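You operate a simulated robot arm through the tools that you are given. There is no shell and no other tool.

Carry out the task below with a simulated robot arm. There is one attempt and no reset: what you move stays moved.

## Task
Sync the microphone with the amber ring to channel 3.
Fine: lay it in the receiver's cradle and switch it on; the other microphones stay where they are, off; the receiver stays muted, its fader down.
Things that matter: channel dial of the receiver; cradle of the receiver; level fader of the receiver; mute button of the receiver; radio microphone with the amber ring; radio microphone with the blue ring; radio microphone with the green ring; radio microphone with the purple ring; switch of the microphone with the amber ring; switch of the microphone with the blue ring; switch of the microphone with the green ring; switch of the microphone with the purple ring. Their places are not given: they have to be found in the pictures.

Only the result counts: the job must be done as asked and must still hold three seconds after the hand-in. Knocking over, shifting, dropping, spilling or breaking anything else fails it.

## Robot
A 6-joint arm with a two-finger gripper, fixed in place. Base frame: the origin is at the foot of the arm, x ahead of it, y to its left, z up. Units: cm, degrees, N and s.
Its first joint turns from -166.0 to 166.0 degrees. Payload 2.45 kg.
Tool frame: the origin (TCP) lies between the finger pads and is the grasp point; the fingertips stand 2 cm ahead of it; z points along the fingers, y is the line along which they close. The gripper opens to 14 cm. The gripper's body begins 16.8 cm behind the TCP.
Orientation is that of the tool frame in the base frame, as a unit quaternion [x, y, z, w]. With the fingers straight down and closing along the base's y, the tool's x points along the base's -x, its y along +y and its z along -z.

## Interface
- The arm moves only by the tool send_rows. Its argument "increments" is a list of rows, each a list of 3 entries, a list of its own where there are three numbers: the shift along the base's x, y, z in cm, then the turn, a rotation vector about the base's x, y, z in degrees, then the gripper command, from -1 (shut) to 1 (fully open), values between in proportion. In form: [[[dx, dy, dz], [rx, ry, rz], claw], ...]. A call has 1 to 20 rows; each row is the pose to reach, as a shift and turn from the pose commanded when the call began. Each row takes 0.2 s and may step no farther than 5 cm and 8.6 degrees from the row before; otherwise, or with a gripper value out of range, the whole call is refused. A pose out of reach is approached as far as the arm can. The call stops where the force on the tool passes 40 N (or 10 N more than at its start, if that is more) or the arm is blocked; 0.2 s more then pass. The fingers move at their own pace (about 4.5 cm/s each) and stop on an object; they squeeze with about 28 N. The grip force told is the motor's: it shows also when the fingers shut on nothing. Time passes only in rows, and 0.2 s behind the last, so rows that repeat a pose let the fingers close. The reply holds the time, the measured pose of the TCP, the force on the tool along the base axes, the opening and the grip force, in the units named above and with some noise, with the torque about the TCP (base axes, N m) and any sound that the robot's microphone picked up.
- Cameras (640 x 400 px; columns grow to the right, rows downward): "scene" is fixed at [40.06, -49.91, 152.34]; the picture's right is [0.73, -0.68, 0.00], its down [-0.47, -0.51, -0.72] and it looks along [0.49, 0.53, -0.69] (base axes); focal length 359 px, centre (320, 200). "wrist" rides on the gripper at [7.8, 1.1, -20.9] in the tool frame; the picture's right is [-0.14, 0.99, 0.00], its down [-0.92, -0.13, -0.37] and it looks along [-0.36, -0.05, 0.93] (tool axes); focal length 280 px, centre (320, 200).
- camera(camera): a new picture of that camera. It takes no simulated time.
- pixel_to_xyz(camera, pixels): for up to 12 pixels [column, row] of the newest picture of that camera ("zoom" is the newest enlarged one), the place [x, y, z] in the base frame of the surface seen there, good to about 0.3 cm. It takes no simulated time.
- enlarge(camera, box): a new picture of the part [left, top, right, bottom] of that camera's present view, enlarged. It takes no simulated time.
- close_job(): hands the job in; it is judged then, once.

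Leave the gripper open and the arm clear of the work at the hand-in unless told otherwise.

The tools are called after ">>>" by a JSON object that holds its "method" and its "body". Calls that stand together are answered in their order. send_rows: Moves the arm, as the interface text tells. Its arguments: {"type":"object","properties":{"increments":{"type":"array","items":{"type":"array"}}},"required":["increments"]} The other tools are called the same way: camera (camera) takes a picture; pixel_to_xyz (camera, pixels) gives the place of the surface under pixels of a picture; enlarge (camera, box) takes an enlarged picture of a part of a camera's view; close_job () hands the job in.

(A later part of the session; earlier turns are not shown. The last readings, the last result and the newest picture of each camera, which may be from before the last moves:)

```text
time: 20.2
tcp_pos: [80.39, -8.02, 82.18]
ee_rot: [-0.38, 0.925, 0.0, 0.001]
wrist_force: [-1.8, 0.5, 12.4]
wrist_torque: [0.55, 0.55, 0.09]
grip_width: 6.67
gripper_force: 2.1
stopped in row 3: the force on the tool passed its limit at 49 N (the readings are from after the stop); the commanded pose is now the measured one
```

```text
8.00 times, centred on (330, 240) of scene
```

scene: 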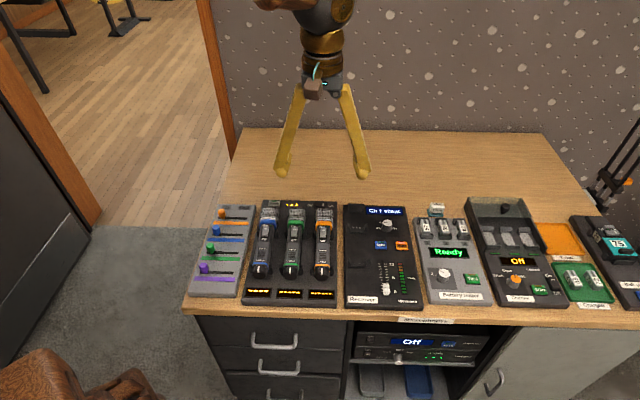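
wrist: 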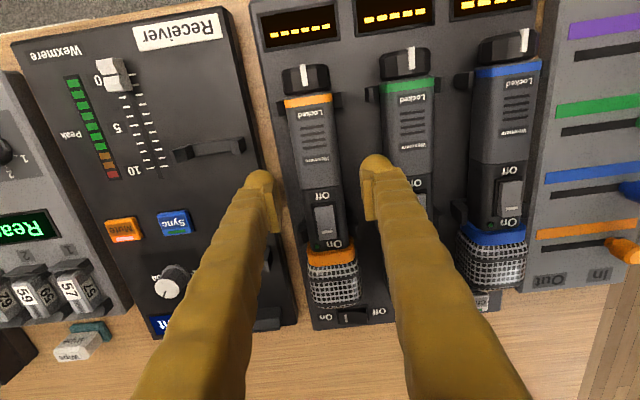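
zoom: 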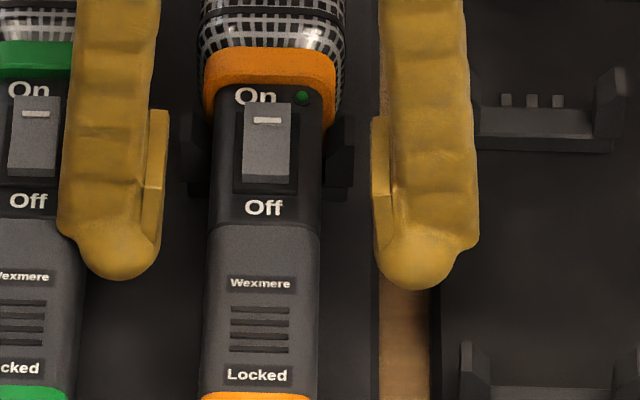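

The finger bodies look about 2.8 cm thick behind the pads, so the outer side of one finger touched the green mic's top edge. I'll lift straight up, narrow the opening to 4.8 cm, and check that the green mic hasn't moved.

>>> {"method": "send_rows", "body": {"increments": [[[0, 0, 2], [0, 0, 0], -0.086], [[0, 0, 5], [0, 0, 0], -0.086], [[0, 0, 8], [0, 0, 0], -0.314], [[0, 0, 8], [0, 0, 0], -0.314], [[0, 0, 8], [0, 0, 0], -0.314]]}}

>>> {"method": "camera", "body": {"camera": "wrist"}}

>>> {"method": "enlarge", "body": {"camera": "scene", "box": [180, 190, 340, 310]}}

>>> {"method": "enlarge", "body": {"camera": "wrist", "box": [260, 60, 420, 260]}}

```text
time: 21.4
tcp_pos: [80.31, -8.14, 89.94]
ee_rot: [-0.381, 0.925, -0.001, 0.001]
wrist_force: [0.1, 0.0, -0.3]
wrist_torque: [0.0, 0.01, -0.01]
grip_width: 4.81
gripper_force: 0.0
```

```text
taken
```

wrist: 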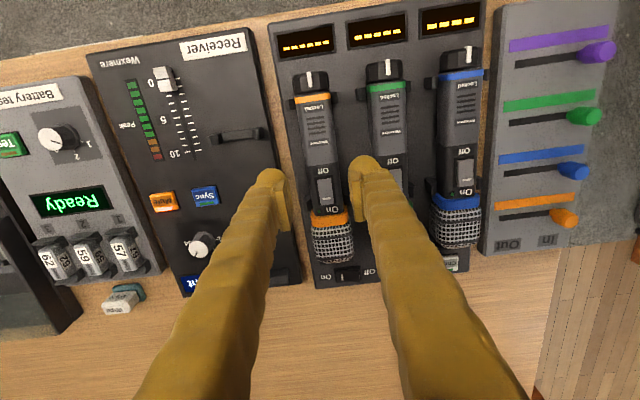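

```text
3.33 times, centred on (260, 250) of scene
```

zoom: 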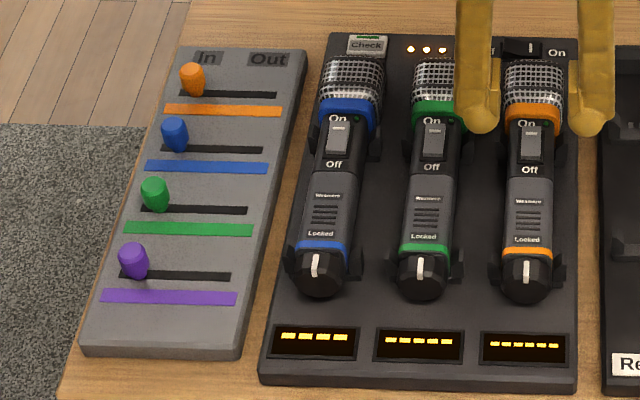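

```text
2.00 times, centred on (340, 160) of wrist
```

zoom: 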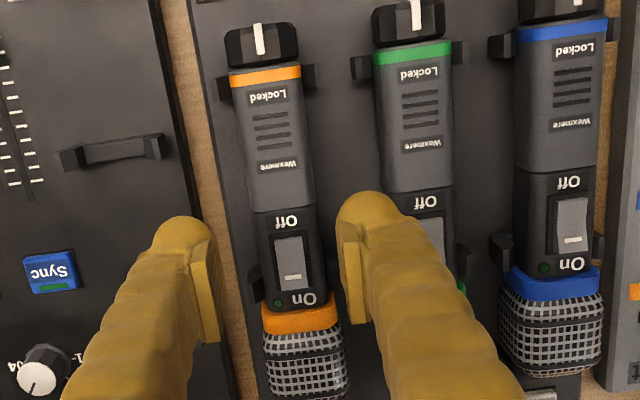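

The green mic's ring and tail cap are at the same pixels as at the start, so it's unmoved. Now I'll enlarge the amber body to centre the narrower grip exactly.

>>> {"method": "enlarge", "body": {"camera": "wrist", "box": [280, 90, 400, 170]}}

>>> {"method": "enlarge", "body": {"camera": "wrist", "box": [290, 150, 370, 230]}}

```text
5.00 times, centred on (340, 130) of wrist
```

zoom: 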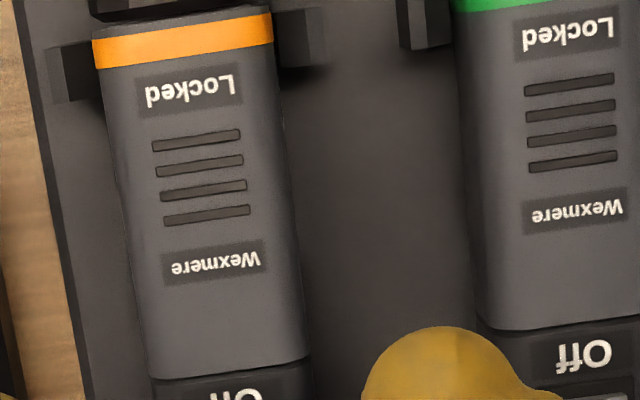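

```text
5.00 times, centred on (330, 190) of wrist
```

zoom: 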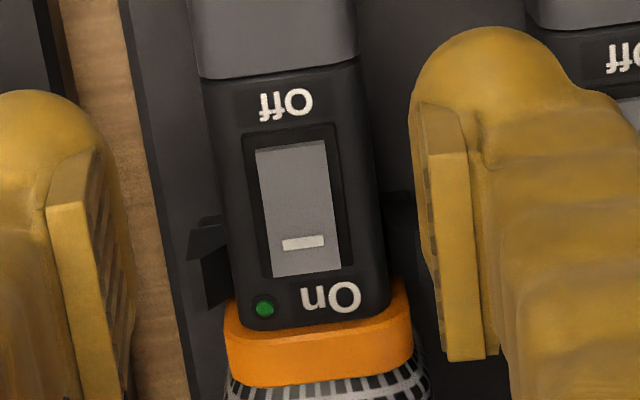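

The yaw is aligned and the mic is 0.2 cm towards the green side of the grasp point. I'll shift to centre it, move 0.9 cm towards the tail onto the grey body, set the opening to 4.5 cm, and go down gently in steps.

>>> {"method": "send_rows", "body": {"increments": [[[-0.77, -0.51, 0], [0, 0, 0], -0.357], [[-0.77, -0.51, -2.5], [0, 0, 0], -0.357], [[-0.77, -0.51, -5], [0, 0, 0], -0.357], [[-0.77, -0.51, -6], [0, 0, 0], -0.357], [[-0.77, -0.51, -6], [0, 0, 0], -0.357]]}}

>>> {"method": "enlarge", "body": {"camera": "wrist", "box": [250, 110, 410, 230]}}

>>> {"method": "enlarge", "body": {"camera": "scene", "box": [280, 210, 360, 270]}}

```text
time: 22.6
tcp_pos: [79.38, -8.5, 84.11]
ee_rot: [-0.38, 0.925, 0.0, 0.0]
wrist_force: [-0.2, 0.7, -0.4]
wrist_torque: [0.03, 0.02, -0.03]
grip_width: 4.5
gripper_force: 0.0
```

```text
3.33 times, centred on (330, 170) of wrist
```

zoom: 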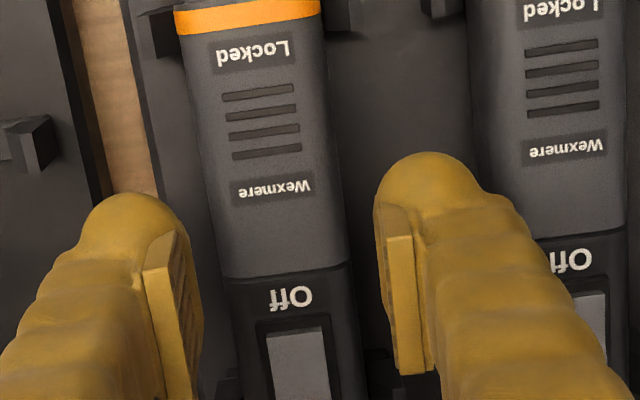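

```text
6.67 times, centred on (320, 240) of scene
```

zoom: 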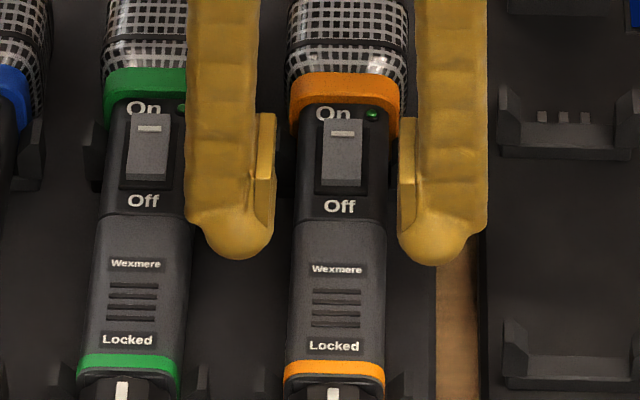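

By the picture, the mic's centre is now about 0.18 cm to the left of the grasp point, and the measured pose differs from the commanded one by the same amount. I'll hold for a moment and read again.

>>> {"method": "send_rows", "body": {"increments": [[[0, 0, 0], [0, 0, 0], -0.357], [[0, 0, 0], [0, 0, 0], -0.357]]}}

>>> {"method": "enlarge", "body": {"camera": "wrist", "box": [270, 130, 370, 230]}}

```text
time: 23.2
tcp_pos: [79.38, -8.53, 84.09]
ee_rot: [-0.38, 0.925, 0.0, 0.001]
wrist_force: [0.3, -0.4, 0.4]
wrist_torque: [0.0, 0.01, 0.0]
grip_width: 4.48
gripper_force: 0.0
```

```text
4.00 times, centred on (320, 180) of wrist
```

zoom: 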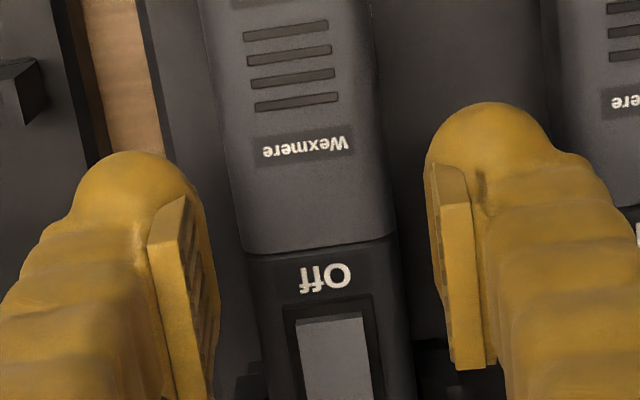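

The arm is steady, and the picture shows a -0.2 cm lateral offset. I'll shift the tool (+0.14,-0.14) and verify before going down.

>>> {"method": "send_rows", "body": {"increments": [[[0.14, -0.14, 0], [0, 0, 0], -0.357], [[0.14, -0.14, 0], [0, 0, 0], -0.357], [[0.14, -0.14, 0], [0, 0, 0], -0.357]]}}

>>> {"method": "enlarge", "body": {"camera": "wrist", "box": [270, 130, 370, 230]}}

```text
time: 24.0
tcp_pos: [79.49, -8.61, 84.19]
ee_rot: [-0.38, 0.925, 0.001, 0.0]
wrist_force: [-0.5, -0.4, -0.7]
wrist_torque: [-0.01, -0.02, 0.02]
grip_width: 4.5
gripper_force: 0.0
```

```text
4.00 times, centred on (320, 180) of wrist
```

zoom: 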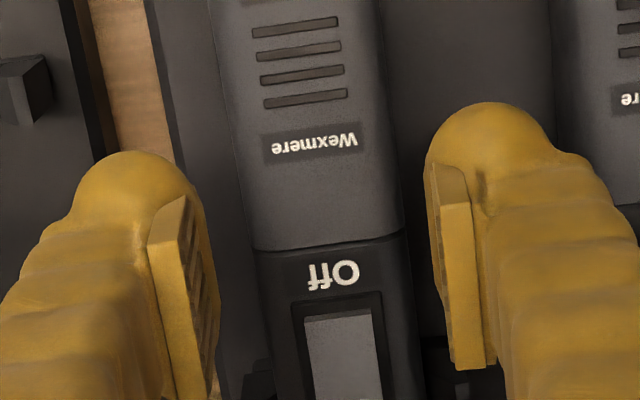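

The mic is now centred between the fingers, with edges at 243 and 400 around 321. I'll go down in two careful steps.

>>> {"method": "send_rows", "body": {"increments": [[[0, 0, -0.8], [0, 0, 0], -0.357], [[0, 0, -1.6], [0, 0, 0], -0.357], [[0, 0, -1.6], [0, 0, 0], -0.357]]}}

>>> {"method": "enlarge", "body": {"camera": "wrist", "box": [270, 130, 370, 230]}}

```text
time: 24.8
tcp_pos: [79.75, -8.63, 82.61]
ee_rot: [-0.381, 0.925, 0.001, 0.0]
wrist_force: [0.1, -0.1, -1.2]
wrist_torque: [0.0, 0.02, -0.01]
grip_width: 4.51
gripper_force: 0.1
```

```text
4.00 times, centred on (320, 180) of wrist
```

zoom: 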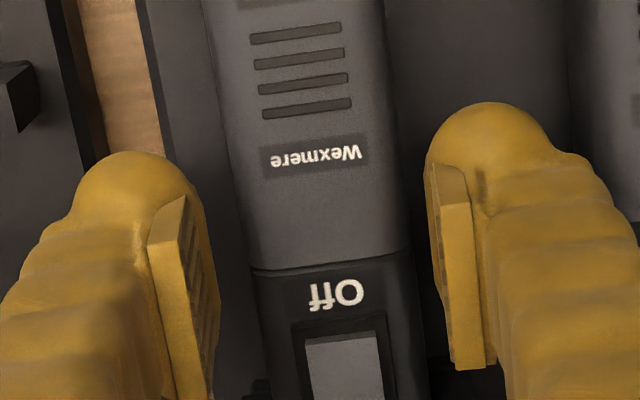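

No contact yet, with the tips at z≈80.6 and the mic still centred. I'll go down another 1.8 cm to z≈80.8.

>>> {"method": "send_rows", "body": {"increments": [[[0, 0, -0.9], [0, 0, 0], -0.357], [[0, 0, -1.8], [0, 0, 0], -0.357], [[0, 0, -1.8], [0, 0, 0], -0.357]]}}

>>> {"method": "enlarge", "body": {"camera": "wrist", "box": [260, 120, 380, 240]}}

>>> {"method": "enlarge", "body": {"camera": "scene", "box": [280, 210, 360, 270]}}

```text
time: 25.6
tcp_pos: [79.79, -8.66, 80.87]
ee_rot: [-0.38, 0.925, 0.0, 0.001]
wrist_force: [-0.6, -0.3, 0.7]
wrist_torque: [0.01, 0.01, 0.03]
grip_width: 4.51
gripper_force: 0.1
```

```text
3.33 times, centred on (320, 180) of wrist
```

zoom: 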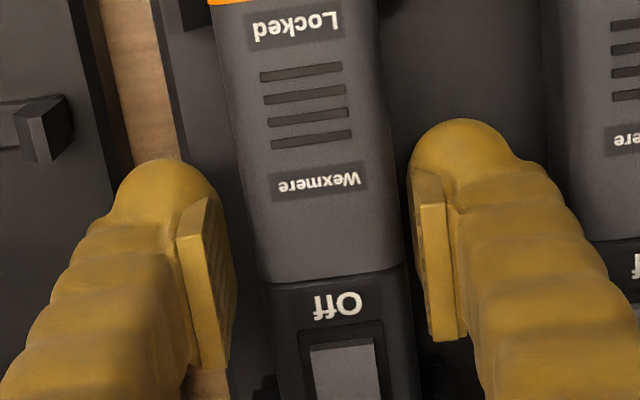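

```text
6.67 times, centred on (320, 240) of scene
```

zoom: 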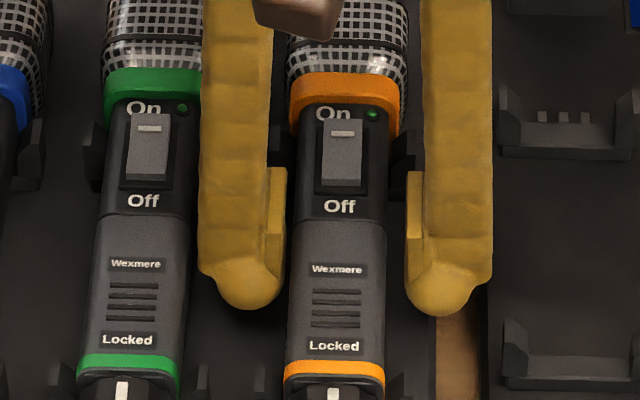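

Both fingers are beside the amber body and clear of the green mic. I'll close the grip.

>>> {"method": "send_rows", "body": {"increments": [[[0, 0, 0], [0, 0, 0], -0.45], [[0, 0, 0], [0, 0, 0], -0.55], [[0, 0, 0], [0, 0, 0], -1], [[0, 0, 0], [0, 0, 0], -1], [[0, 0, 0], [0, 0, 0], -1]]}}

>>> {"method": "enlarge", "body": {"camera": "wrist", "box": [240, 70, 400, 270]}}

```text
time: 26.8
tcp_pos: [79.74, -8.58, 80.78]
ee_rot: [-0.38, 0.925, 0.001, 0.001]
wrist_force: [-13.3, 15.2, 1.1]
wrist_torque: [0.25, 0.19, 0.15]
grip_width: 3.53
gripper_force: 28.1
```

```text
2.00 times, centred on (320, 170) of wrist
```

zoom: 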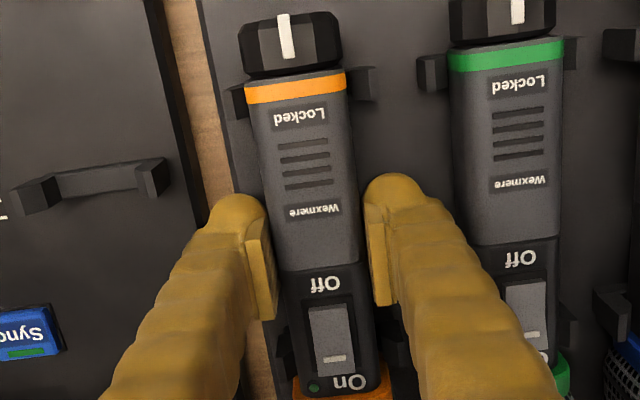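

It's gripped at 3.53 cm with about 20 N of side force from a slight offset. I'll relieve it with a (-0.08,+0.08) shift, then lift 2 cm slowly.

>>> {"method": "send_rows", "body": {"increments": [[[-0.08, 0.08, 0], [0, 0, 0], -1], [[-0.08, 0.08, 0], [0, 0, 0], -1]]}}

>>> {"method": "send_rows", "body": {"increments": [[[0, 0, 0.5], [0, 0, 0], -1], [[0, 0, 1], [0, 0, 0], -1], [[0, 0, 2], [0, 0, 0], -1], [[0, 0, 2], [0, 0, 0], -1]]}}

>>> {"method": "enlarge", "body": {"camera": "scene", "box": [260, 190, 380, 300]}}

```text
time: 27.4
tcp_pos: [79.85, -8.56, 80.93]
ee_rot: [-0.38, 0.925, 0.0, 0.001]
wrist_force: [-0.8, 2.2, -0.4]
wrist_torque: [-0.07, 0.14, 0.08]
grip_width: 3.52
gripper_force: 27.5
```

```text
time: 28.4
tcp_pos: [79.66, -8.58, 82.62]
ee_rot: [-0.381, 0.925, 0.001, 0.001]
wrist_force: [-0.5, 0.6, -3.8]
wrist_torque: [-0.1, 0.07, 0.0]
grip_width: 3.52
gripper_force: 28.0
```

```text
3.64 times, centred on (320, 245) of scene
```

zoom: 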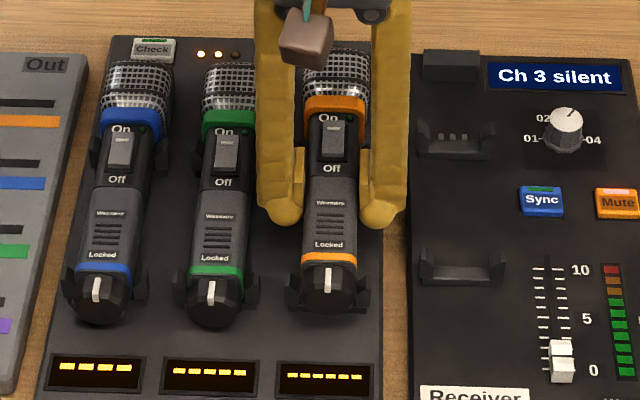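

The amber mic is out of its bay, the other two haven't moved, and the bay's light went dark. It weighs about 3.8 N with its centre of mass about 3 cm towards the head. I'll lift 6 cm more and check the mic's tilt.

>>> {"method": "send_rows", "body": {"increments": [[[0, 0, 2], [0, 0, 0], -1], [[0, 0, 4], [0, 0, 0], -1], [[0, 0, 6], [0, 0, 0], -1], [[0, 0, 6], [0, 0, 0], -1]]}}

>>> {"method": "camera", "body": {"camera": "wrist"}}

>>> {"method": "enlarge", "body": {"camera": "wrist", "box": [260, 80, 380, 260]}}

>>> {"method": "camera", "body": {"camera": "scene"}}

```text
time: 29.4
tcp_pos: [79.71, -8.49, 88.67]
ee_rot: [-0.38, 0.925, 0.001, 0.0]
wrist_force: [0.5, -1.0, -3.7]
wrist_torque: [-0.1, 0.13, -0.01]
grip_width: 3.53
gripper_force: 27.4
```

```text
taken
```

wrist: 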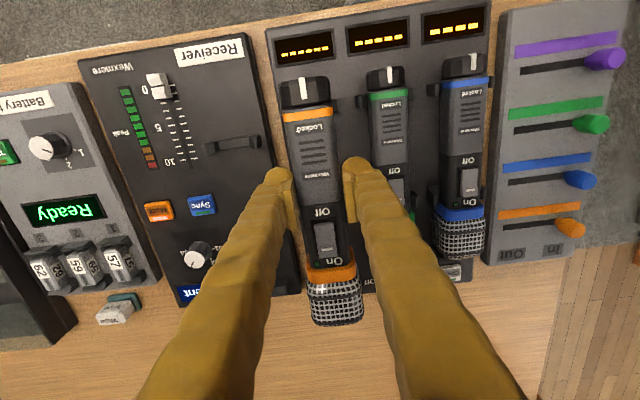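

```text
2.22 times, centred on (320, 170) of wrist
```

zoom: 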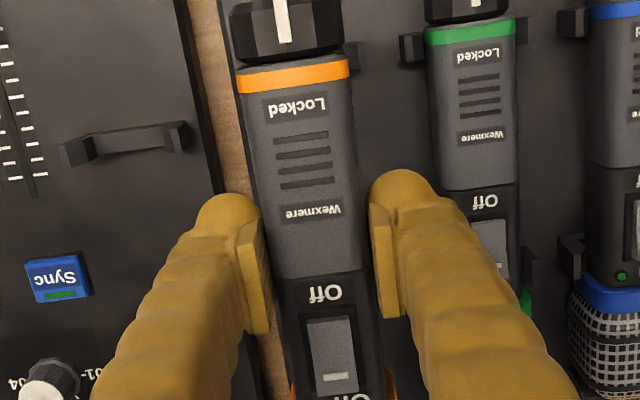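

```text
taken
```

scene: 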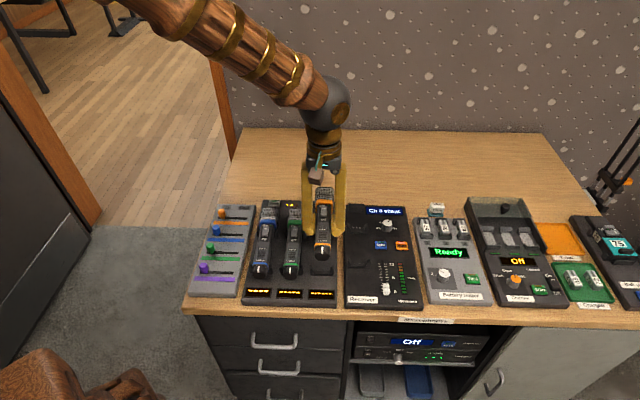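

The mic hangs level as far as I can see. I'll measure its top at several places along its length to get its tilt, and re-measure the cradle forks.

>>> {"method": "pixel_to_xyz", "body": {"camera": "wrist", "pixels": [[308, 117], [315, 145], [319, 173], [322, 205], [330, 258], [335, 290], [337, 310], [305, 95], [331, 272]]}}

>>> {"method": "enlarge", "body": {"camera": "scene", "box": [300, 180, 350, 270]}}

>>> {"method": "pixel_to_xyz", "body": {"camera": "zoom", "pixels": [[325, 45], [325, 90], [325, 140], [325, 200], [325, 250]]}}

```text
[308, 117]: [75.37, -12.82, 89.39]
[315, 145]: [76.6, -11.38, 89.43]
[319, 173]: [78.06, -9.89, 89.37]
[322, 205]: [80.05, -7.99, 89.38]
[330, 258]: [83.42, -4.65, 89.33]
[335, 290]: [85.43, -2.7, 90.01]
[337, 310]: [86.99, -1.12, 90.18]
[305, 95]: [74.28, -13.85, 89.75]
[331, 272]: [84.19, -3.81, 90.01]
```

```text
4.44 times, centred on (325, 225) of scene
```

zoom: 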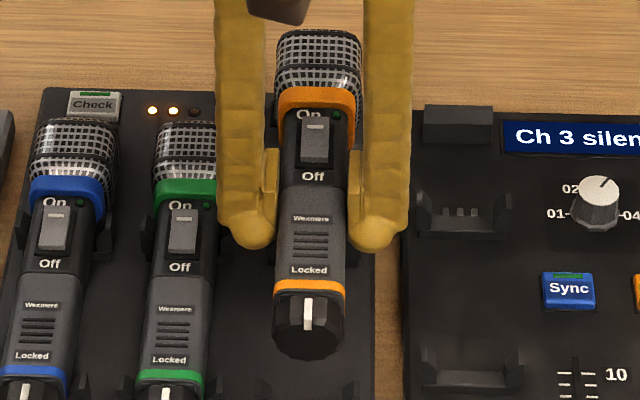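

```text
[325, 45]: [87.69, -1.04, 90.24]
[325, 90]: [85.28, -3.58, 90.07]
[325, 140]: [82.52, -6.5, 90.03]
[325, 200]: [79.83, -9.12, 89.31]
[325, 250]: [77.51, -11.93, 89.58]
```

The mic is level in the grip. To compare the empty bay and the cradle fork by fork, I'll move the mic up and to the left, out of the scene camera's line.

>>> {"method": "send_rows", "body": {"increments": [[[0, 0, 3], [0, 0, 0], -1], [[-2.5, 2.5, 5], [0, 0, 0], -1], [[-5, 5, 7], [0, 0, 0], -1], [[-7.5, 7.5, 7], [0, 0, 0], -1], [[-10, 10, 7], [0, 0, 0], -1], [[-10, 10, 7], [0, 0, 0], -1]]}}

>>> {"method": "enlarge", "body": {"camera": "scene", "box": [290, 195, 410, 305]}}

>>> {"method": "camera", "body": {"camera": "wrist"}}

```text
time: 30.8
tcp_pos: [69.83, 1.69, 95.62]
ee_rot: [-0.381, 0.925, 0.001, 0.001]
wrist_force: [0.5, 1.1, -3.5]
wrist_torque: [-0.1, 0.1, -0.01]
grip_width: 3.5
gripper_force: 27.3
```

```text
3.64 times, centred on (350, 250) of scene
```

zoom: 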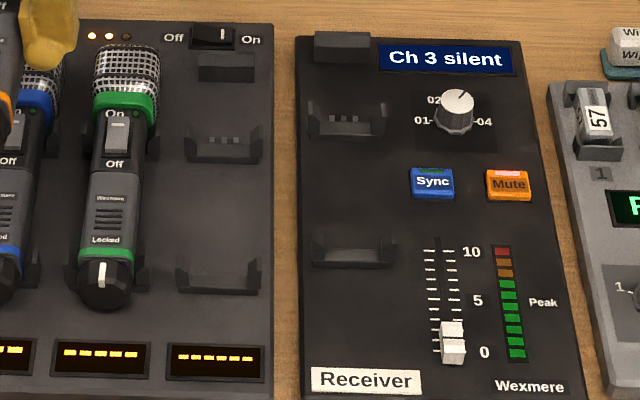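

```text
taken
```

wrist: 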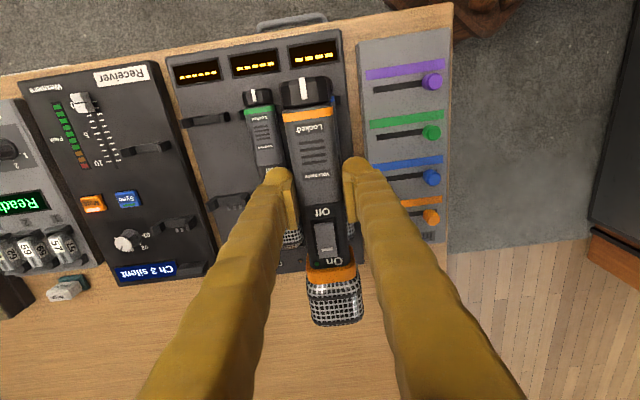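

The empty bay has the same build as the cradle: block, contacts and two forks. So the mic has to be moved by the offset between them. I'll enlarge both at high magnification and measure matching points.

>>> {"method": "enlarge", "body": {"camera": "scene", "box": [305, 203, 341, 243]}}

>>> {"method": "enlarge", "body": {"camera": "scene", "box": [305, 243, 341, 283]}}

>>> {"method": "enlarge", "body": {"camera": "scene", "box": [341, 197, 377, 237]}}

>>> {"method": "enlarge", "body": {"camera": "scene", "box": [341, 237, 377, 277]}}

```text
10.00 times, centred on (323, 223) of scene
```

zoom: 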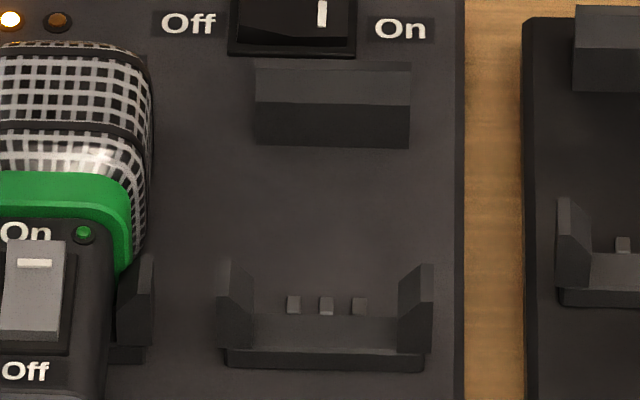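

```text
10.00 times, centred on (323, 263) of scene
```

zoom: 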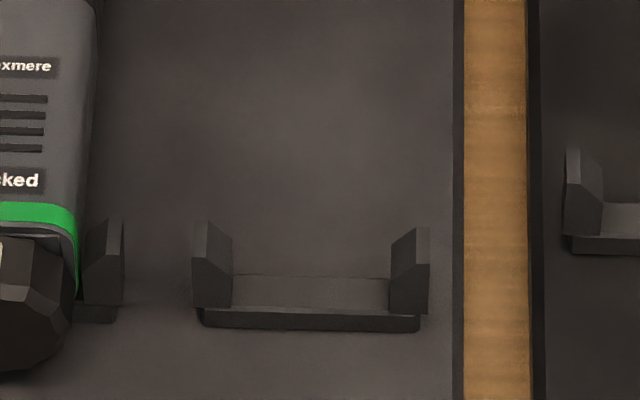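

```text
10.00 times, centred on (359, 217) of scene
```

zoom: 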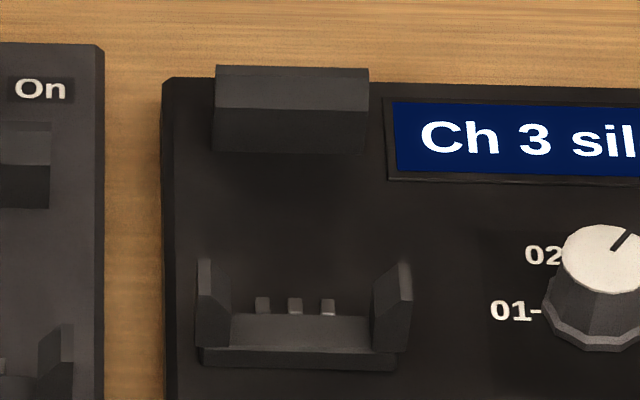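

```text
10.00 times, centred on (359, 257) of scene
```

zoom: 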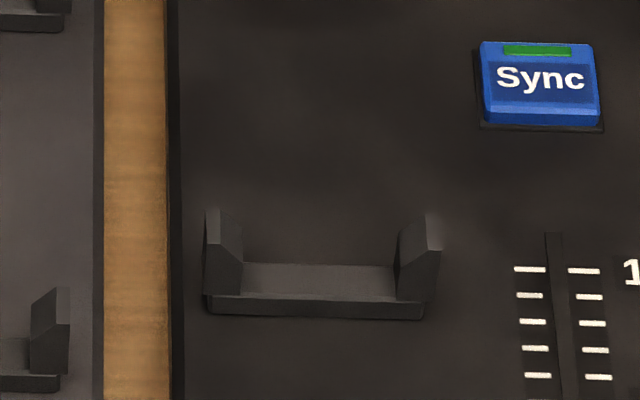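

Matching points (contacts, block edge, both saddles) give an offset from bay to cradle of about (8.2,-4.73) cm, with both parallel. The grasp was at about (79.7,-8.6), so the target is about (87.9,-13.3). I'll carry the mic there at height 90.

>>> {"method": "send_rows", "body": {"increments": [[[3, -2.4, 0], [0, 0, 0], -1], [[6, -4.9, 0], [0, 0, 0], -1], [[9, -7.3, 0], [0, 0, 0], -1], [[12, -9.7, 0], [0, 0, 0], -1], [[15, -12.1, -1], [0, 0, 0], -1], [[18.2, -14.73, -3], [0, 0, 0], -1], [[18.2, -14.73, -5.8], [0, 0, 0], -1], [[18.2, -14.73, -5.8], [0, 0, 0], -1], [[18.2, -14.73, -5.8], [0, 0, 0], -1]]}}

>>> {"method": "enlarge", "body": {"camera": "scene", "box": [300, 180, 420, 290]}}

>>> {"method": "camera", "body": {"camera": "wrist"}}

```text
time: 32.8
tcp_pos: [87.96, -12.98, 89.95]
ee_rot: [-0.38, 0.925, 0.0, 0.001]
wrist_force: [1.0, 0.4, -3.7]
wrist_torque: [-0.07, 0.1, -0.01]
grip_width: 3.52
gripper_force: 27.6
```

```text
3.64 times, centred on (360, 235) of scene
```

zoom: 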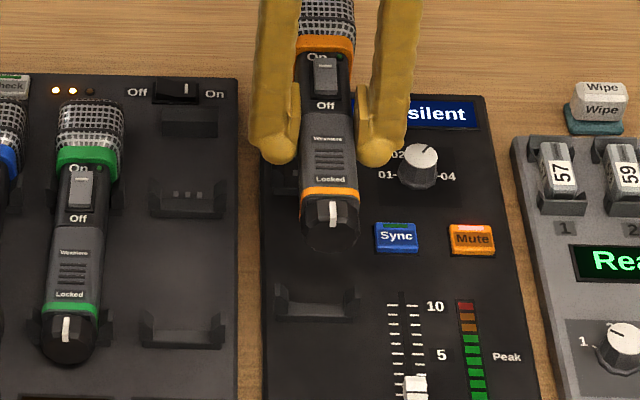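

```text
taken
```

wrist: 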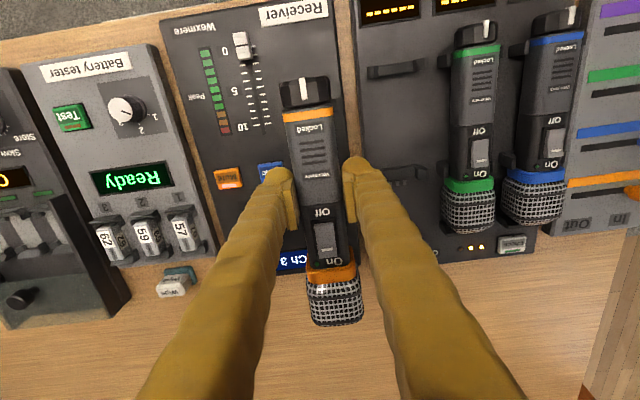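

I'll hold here and read the pose again to average out the reading noise.

>>> {"method": "send_rows", "body": {"increments": [[[0, 0, 0], [0, 0, 0], -1]]}}

>>> {"method": "send_rows", "body": {"increments": [[[0, 0, 0], [0, 0, 0], -1]]}}

>>> {"method": "pixel_to_xyz", "body": {"camera": "wrist", "pixels": [[308, 117], [315, 145], [319, 173], [322, 205], [330, 258], [335, 290], [337, 310]]}}

>>> {"method": "enlarge", "body": {"camera": "scene", "box": [341, 190, 377, 230]}}

>>> {"method": "enlarge", "body": {"camera": "scene", "box": [335, 225, 371, 265]}}

```text
time: 33.2
tcp_pos: [87.97, -13.22, 90.0]
ee_rot: [-0.38, 0.925, 0.001, 0.002]
wrist_force: [0.6, -1.0, -3.5]
wrist_torque: [-0.09, 0.1, 0.0]
grip_width: 3.51
gripper_force: 27.3
```

```text
time: 33.6
tcp_pos: [87.88, -13.11, 90.05]
ee_rot: [-0.38, 0.925, 0.0, 0.001]
wrist_force: [-0.1, -0.2, -3.7]
wrist_torque: [-0.08, 0.12, -0.03]
grip_width: 3.5
gripper_force: 27.3
```

```text
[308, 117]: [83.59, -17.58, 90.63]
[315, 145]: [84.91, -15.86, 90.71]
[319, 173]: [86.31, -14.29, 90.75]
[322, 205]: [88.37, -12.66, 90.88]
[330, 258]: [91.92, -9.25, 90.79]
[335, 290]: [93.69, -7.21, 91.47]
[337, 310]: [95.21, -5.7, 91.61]
```

```text
10.00 times, centred on (359, 210) of scene
```

zoom: 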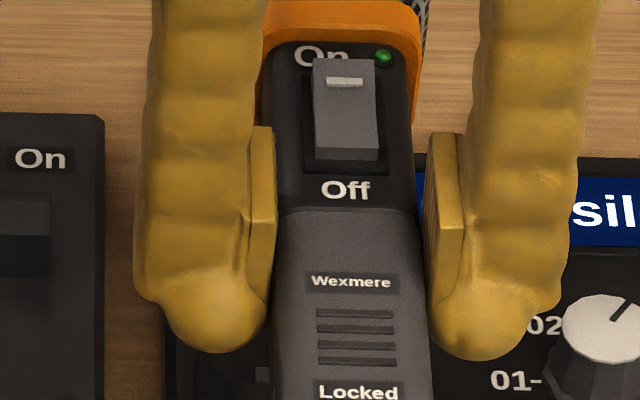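

```text
10.00 times, centred on (353, 245) of scene
```

zoom: 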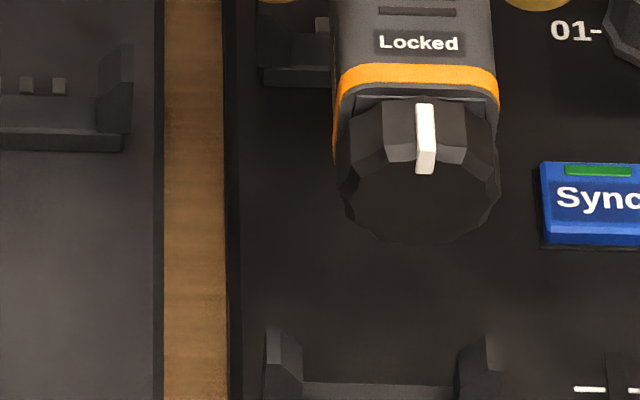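

The scene-camera comparison shows the lateral placement right to within 0.05 cm and the lengthwise placement perhaps 0.1-0.2 cm too far towards the block. I'll correct by (-0.08,-0.08) and lower to z≈83.5, just above the forks.

>>> {"method": "send_rows", "body": {"increments": [[[-0.08, -0.08, -2], [0, 0, 0], -1], [[-0.08, -0.08, -4.5], [0, 0, 0], -1], [[-0.08, -0.08, -6.5], [0, 0, 0], -1], [[-0.08, -0.08, -6.5], [0, 0, 0], -1]]}}

>>> {"method": "enlarge", "body": {"camera": "scene", "box": [341, 195, 377, 235]}}

>>> {"method": "enlarge", "body": {"camera": "scene", "box": [339, 235, 375, 275]}}

>>> {"method": "enlarge", "body": {"camera": "wrist", "box": [250, 60, 390, 340]}}

```text
time: 34.6
tcp_pos: [87.73, -13.28, 83.46]
ee_rot: [-0.38, 0.925, 0.0, 0.001]
wrist_force: [0.6, -0.1, -4.5]
wrist_torque: [-0.09, 0.12, -0.01]
grip_width: 3.51
gripper_force: 27.9
```

```text
10.00 times, centred on (359, 215) of scene
```

zoom: 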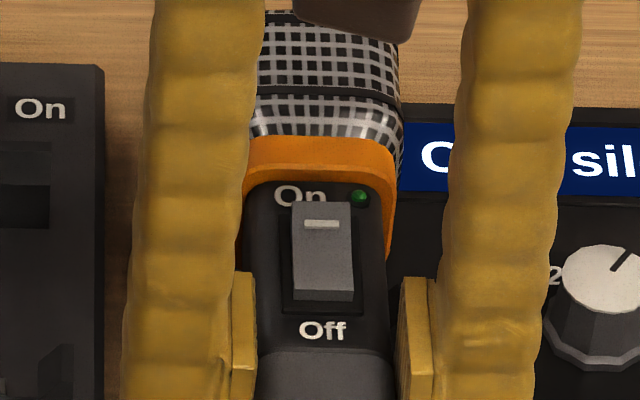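

```text
10.00 times, centred on (357, 255) of scene
```

zoom: 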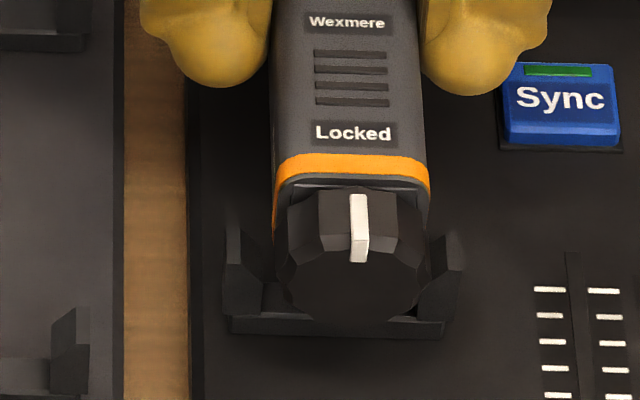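

```text
1.43 times, centred on (320, 200) of wrist
```

zoom: 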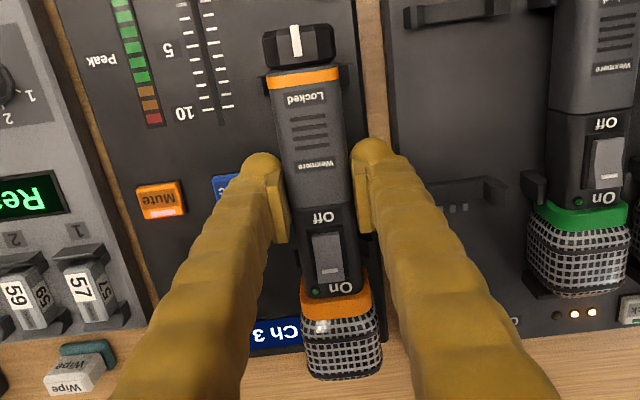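

The offsets from the bay are now about u 2.35 and r 9.13, against desired values of 2.45 and 9.15. I'll nudge +0.06,+0.06 and lower in small steps while watching the force.

>>> {"method": "send_rows", "body": {"increments": [[[0.06, 0.06, -0.7], [0, 0, 0], -1], [[0.06, 0.06, -1.4], [0, 0, 0], -1], [[0.06, 0.06, -1.4], [0, 0, 0], -1]]}}

>>> {"method": "enlarge", "body": {"camera": "scene", "box": [339, 200, 379, 275]}}

```text
time: 35.4
tcp_pos: [87.68, -13.42, 81.94]
ee_rot: [-0.38, 0.925, 0.001, 0.001]
wrist_force: [-0.3, 0.8, -3.5]
wrist_torque: [-0.07, 0.08, 0.03]
grip_width: 3.52
gripper_force: 28.2
```

```text
5.33 times, centred on (359, 238) of scene
```

zoom: 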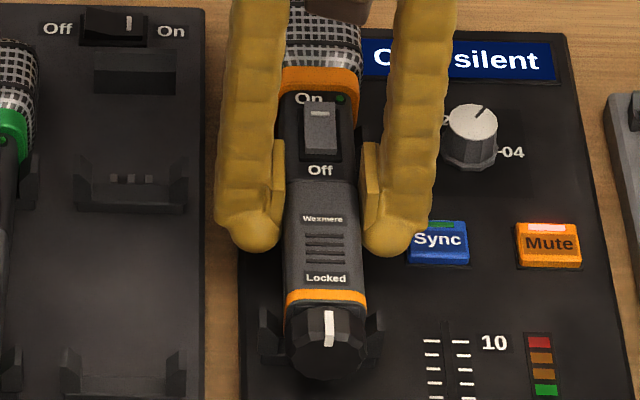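

There's no contact yet, and the tail sits between the lower fork's arms. I'll lower another 0.6 cm.

>>> {"method": "send_rows", "body": {"increments": [[[0, 0, -0.3], [0, 0, 0], -1], [[0, 0, -0.6], [0, 0, 0], -1], [[0, 0, -0.6], [0, 0, 0], -1]]}}

>>> {"method": "enlarge", "body": {"camera": "scene", "box": [339, 230, 379, 275]}}

```text
time: 36.2
tcp_pos: [87.88, -13.32, 81.41]
ee_rot: [-0.38, 0.925, 0.001, 0.001]
wrist_force: [-0.4, -0.5, -3.3]
wrist_torque: [-0.1, 0.11, 0.0]
grip_width: 3.51
gripper_force: 28.1
```

```text
8.89 times, centred on (359, 252) of scene
```

zoom: 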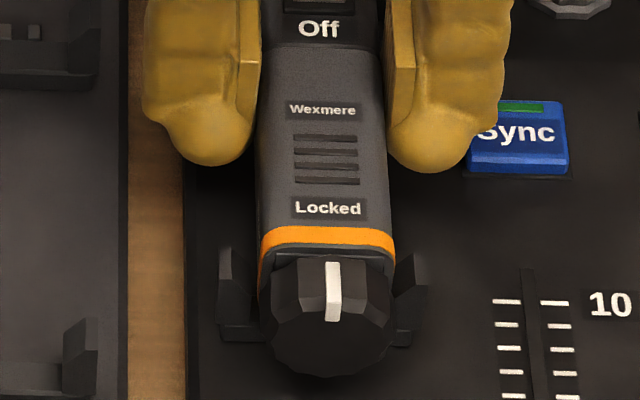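

The mic is centred between the arms. I'll lower it a bit more, 0.3 cm, and watch for a rise in the upward force.

>>> {"method": "send_rows", "body": {"increments": [[[0, 0, -0.15], [0, 0, 0], -1], [[0, 0, -0.3], [0, 0, 0], -1], [[0, 0, -0.3], [0, 0, 0], -1]]}}

```text
time: 37.0
tcp_pos: [87.86, -13.2, 81.1]
ee_rot: [-0.38, 0.925, 0.0, 0.001]
wrist_force: [0.3, 0.4, -3.6]
wrist_torque: [-0.08, 0.11, 0.0]
grip_width: 3.51
gripper_force: 27.7
```

Still free at z≈81.1. I'll go another 0.2 cm.

>>> {"method": "send_rows", "body": {"increments": [[[0, 0, -0.1], [0, 0, 0], -1], [[0, 0, -0.2], [0, 0, 0], -1], [[0, 0, -0.2], [0, 0, 0], -1]]}}

```text
time: 37.8
tcp_pos: [87.79, -13.22, 80.86]
ee_rot: [-0.38, 0.925, 0.001, 0.001]
wrist_force: [0.2, -0.1, -3.7]
wrist_torque: [-0.07, 0.11, 0.0]
grip_width: 3.52
gripper_force: 28.0
```

There's still no support at z≈80.86. I'll keep going in 0.1 cm steps.

>>> {"method": "send_rows", "body": {"increments": [[[0, 0, -0.1], [0, 0, 0], -1], [[0, 0, -0.1], [0, 0, 0], -1]]}}

>>> {"method": "enlarge", "body": {"camera": "scene", "box": [339, 200, 379, 275]}}

>>> {"method": "enlarge", "body": {"camera": "wrist", "box": [250, 60, 390, 340]}}

```text
time: 38.4
tcp_pos: [87.76, -13.22, 80.88]
ee_rot: [-0.38, 0.925, 0.0, 0.001]
wrist_force: [0.2, 2.2, 2.8]
wrist_torque: [0.23, -0.23, 0.07]
grip_width: 3.52
gripper_force: 27.5
```

```text
5.33 times, centred on (359, 238) of scene
```

zoom: 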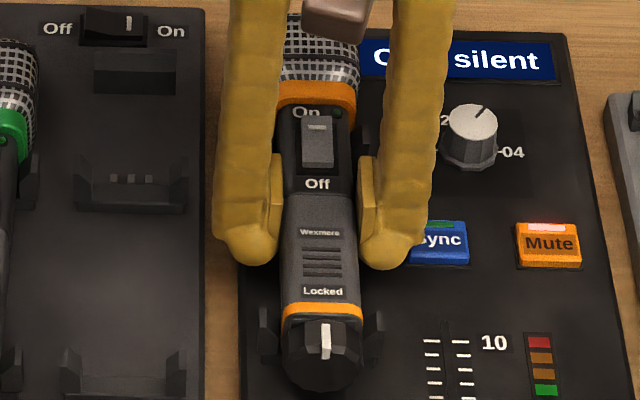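

```text
1.43 times, centred on (320, 200) of wrist
```

zoom: 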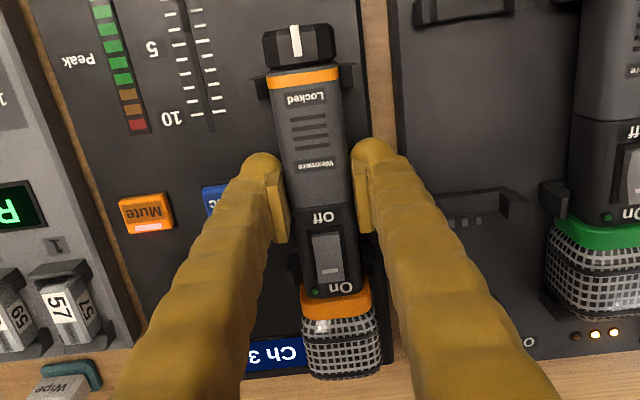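

The upward force rose, and the torque says first contact is on the head side, about 7 cm ahead of the grasp. I'll look closely at the upper fork and neck ring.

>>> {"method": "enlarge", "body": {"camera": "wrist", "box": [290, 190, 380, 300]}}

>>> {"method": "enlarge", "body": {"camera": "wrist", "box": [270, 80, 350, 170]}}

>>> {"method": "enlarge", "body": {"camera": "scene", "box": [343, 197, 379, 237]}}

>>> {"method": "enlarge", "body": {"camera": "scene", "box": [341, 237, 377, 277]}}

```text
3.64 times, centred on (335, 245) of wrist
```

zoom: 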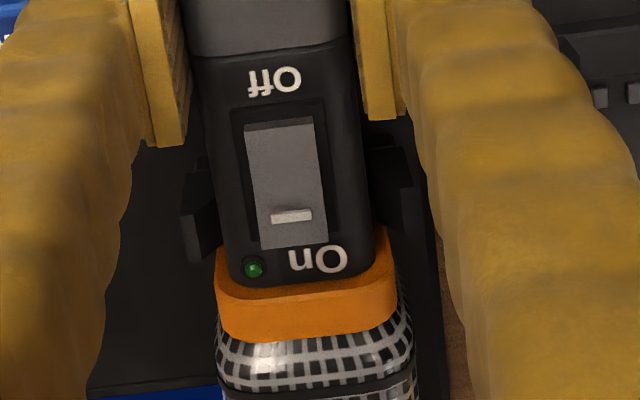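

```text
4.44 times, centred on (310, 125) of wrist
```

zoom: 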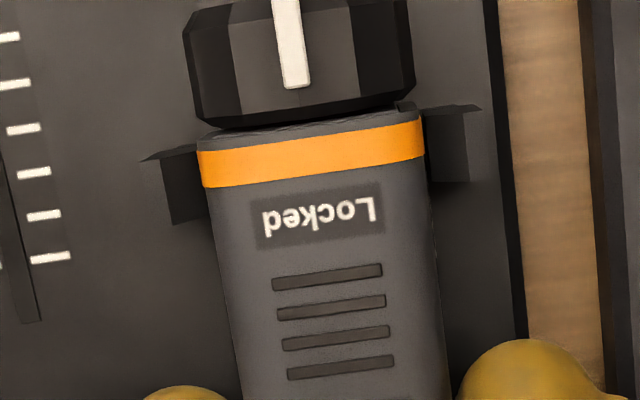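

```text
10.00 times, centred on (361, 217) of scene
```

zoom: 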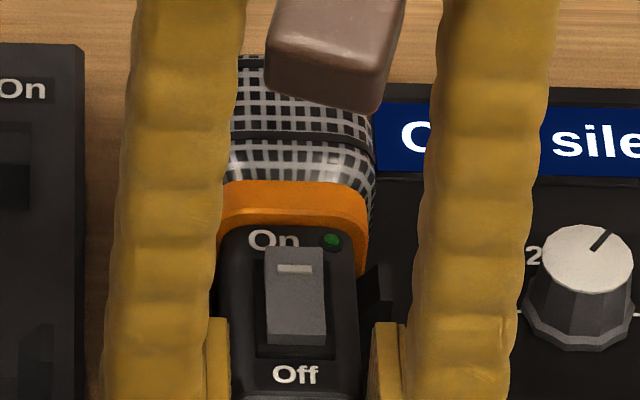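

```text
10.00 times, centred on (359, 257) of scene
```

zoom: 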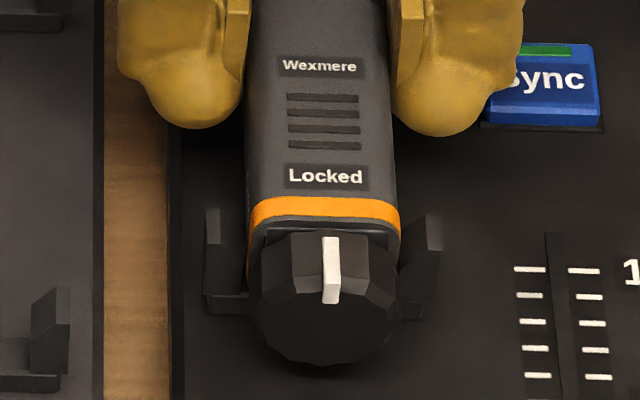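

Fork and ring alignment match how the mic sat in the bay; the head end has simply touched first by about a millimetre. I'll lower 0.1 cm more.

>>> {"method": "send_rows", "body": {"increments": [[[0, 0, -0.1], [0, 0, 0], -1], [[0, 0, -0.1], [0, 0, 0], -1]]}}

```text
time: 39.0
tcp_pos: [87.83, -13.2, 80.77]
ee_rot: [-0.379, 0.925, 0.0, 0.002]
wrist_force: [2.9, 7.6, 20.4]
wrist_torque: [0.24, -0.09, 0.05]
grip_width: 3.53
gripper_force: 28.2
```

The force of about 20 N is now shared by both forks, so the mic is seated. I'll ease up 0.05 cm and open the fingers to 4.6 cm.

>>> {"method": "send_rows", "body": {"increments": [[[0, 0, 0.06], [0, 0, 0], -1], [[0, 0, 0.06], [0, 0, 0], -0.45], [[0, 0, 0.06], [0, 0, 0], -0.343], [[0, 0, 0.06], [0, 0, 0], -0.343], [[0, 0, 0.06], [0, 0, 0], -0.343]]}}

>>> {"method": "enlarge", "body": {"camera": "scene", "box": [339, 197, 399, 277]}}

>>> {"method": "enlarge", "body": {"camera": "wrist", "box": [250, 60, 390, 340]}}

```text
time: 40.2
tcp_pos: [87.76, -13.19, 80.68]
ee_rot: [-0.38, 0.925, 0.001, 0.001]
wrist_force: [1.2, 0.6, 0.1]
wrist_torque: [0.0, 0.01, 0.04]
grip_width: 4.62
gripper_force: 0.1
```

```text
5.00 times, centred on (369, 237) of scene
```

zoom: 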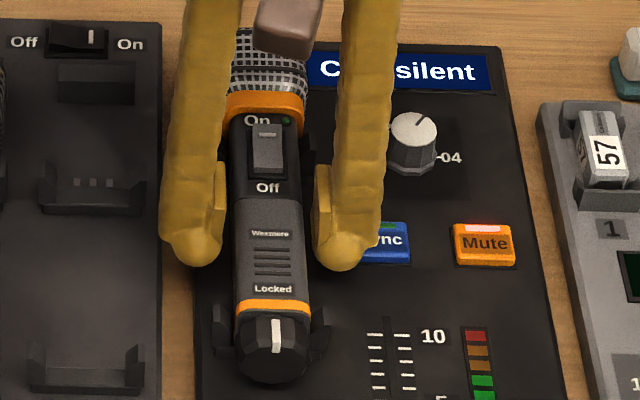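

```text
1.43 times, centred on (320, 200) of wrist
```

zoom: 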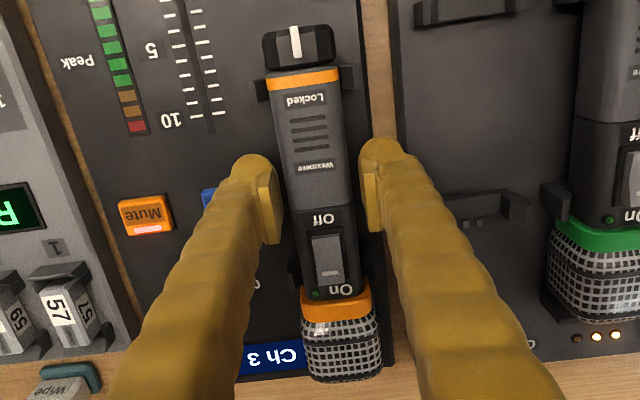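

The mic rests in the cradle and the fingers are free. I'll lift straight up.

>>> {"method": "send_rows", "body": {"increments": [[[0, 0, 1], [0, 0, 0], -0.343], [[0, 0, 3], [0, 0, 0], -0.343], [[0, 0, 7], [0, 0, 0], -0.343], [[0, 0, 11], [0, 0, 0], -0.343], [[0, 0, 11], [0, 0, 0], -0.343]]}}

>>> {"method": "camera", "body": {"camera": "wrist"}}

>>> {"method": "enlarge", "body": {"camera": "wrist", "box": [260, 70, 400, 280]}}

>>> {"method": "enlarge", "body": {"camera": "scene", "box": [300, 190, 420, 290]}}

```text
time: 41.4
tcp_pos: [87.81, -13.16, 91.87]
ee_rot: [-0.381, 0.925, 0.0, 0.001]
wrist_force: [0.1, 0.4, -0.1]
wrist_torque: [0.0, -0.02, -0.02]
grip_width: 4.62
gripper_force: 0.2
```

```text
taken
```

wrist: 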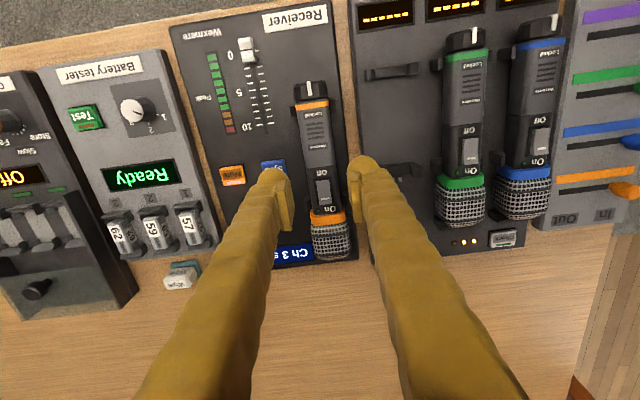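

```text
1.90 times, centred on (330, 175) of wrist
```

zoom: 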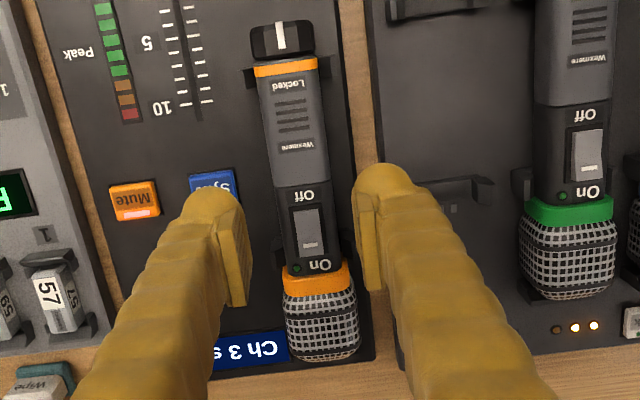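

```text
4.00 times, centred on (360, 240) of scene
```

zoom: 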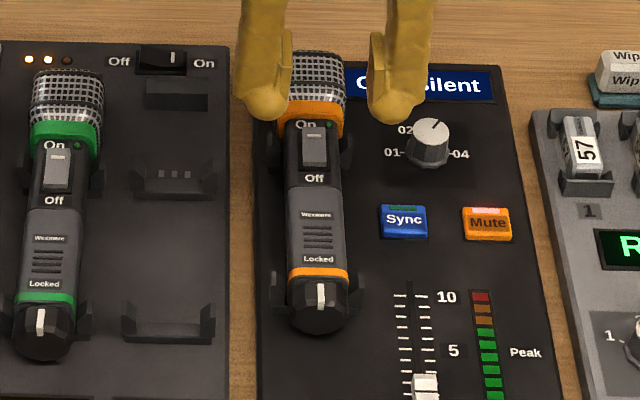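

The amber mic lies in the cradle and nothing else moved. The switch is the rocker on its top, with the "On" end next to the amber ring. I'll enlarge it to find the height and place of its two ends.

>>> {"method": "enlarge", "body": {"camera": "wrist", "box": [300, 160, 360, 240]}}

>>> {"method": "pixel_to_xyz", "body": {"camera": "zoom", "pixels": [[330, 200], [333, 180], [327, 150], [322, 120], [336, 215], [345, 270], [350, 300], [300, 240], [360, 200], [290, 200], [335, 232], [315, 60]]}}

>>> {"method": "enlarge", "body": {"camera": "scene", "box": [346, 210, 370, 240]}}

>>> {"method": "pixel_to_xyz", "body": {"camera": "zoom", "pixels": [[320, 150], [320, 180], [320, 210], [320, 240], [320, 280], [320, 100], [320, 60], [280, 200], [360, 200]]}}

```text
5.00 times, centred on (330, 200) of wrist
```

zoom: 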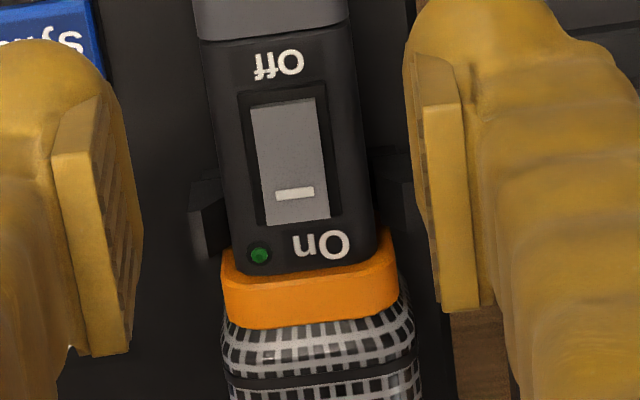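

```text
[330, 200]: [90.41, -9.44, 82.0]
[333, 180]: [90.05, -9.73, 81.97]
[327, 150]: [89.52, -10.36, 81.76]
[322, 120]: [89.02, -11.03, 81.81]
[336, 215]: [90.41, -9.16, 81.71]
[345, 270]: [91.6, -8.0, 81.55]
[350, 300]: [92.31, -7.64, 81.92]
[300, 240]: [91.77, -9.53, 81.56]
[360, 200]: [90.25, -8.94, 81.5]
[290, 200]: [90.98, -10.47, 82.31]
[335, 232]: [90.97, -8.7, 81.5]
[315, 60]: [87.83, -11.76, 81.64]
```

```text
13.33 times, centred on (358, 225) of scene
```

zoom: 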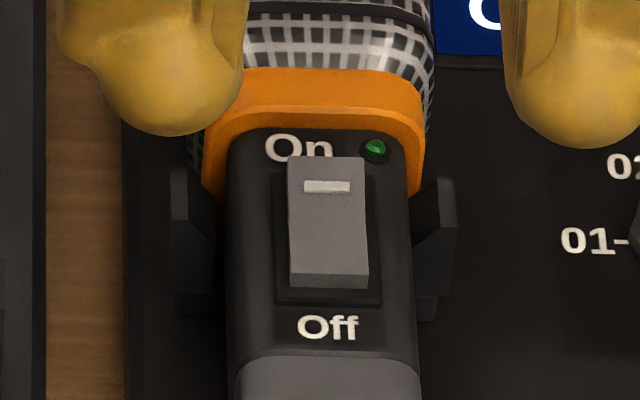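

```text
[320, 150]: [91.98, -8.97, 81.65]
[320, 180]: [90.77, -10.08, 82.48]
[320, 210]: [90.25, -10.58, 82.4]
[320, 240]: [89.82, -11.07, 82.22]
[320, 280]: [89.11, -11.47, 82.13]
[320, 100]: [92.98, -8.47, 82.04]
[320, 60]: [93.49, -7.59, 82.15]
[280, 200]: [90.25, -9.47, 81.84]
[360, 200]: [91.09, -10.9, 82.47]
```

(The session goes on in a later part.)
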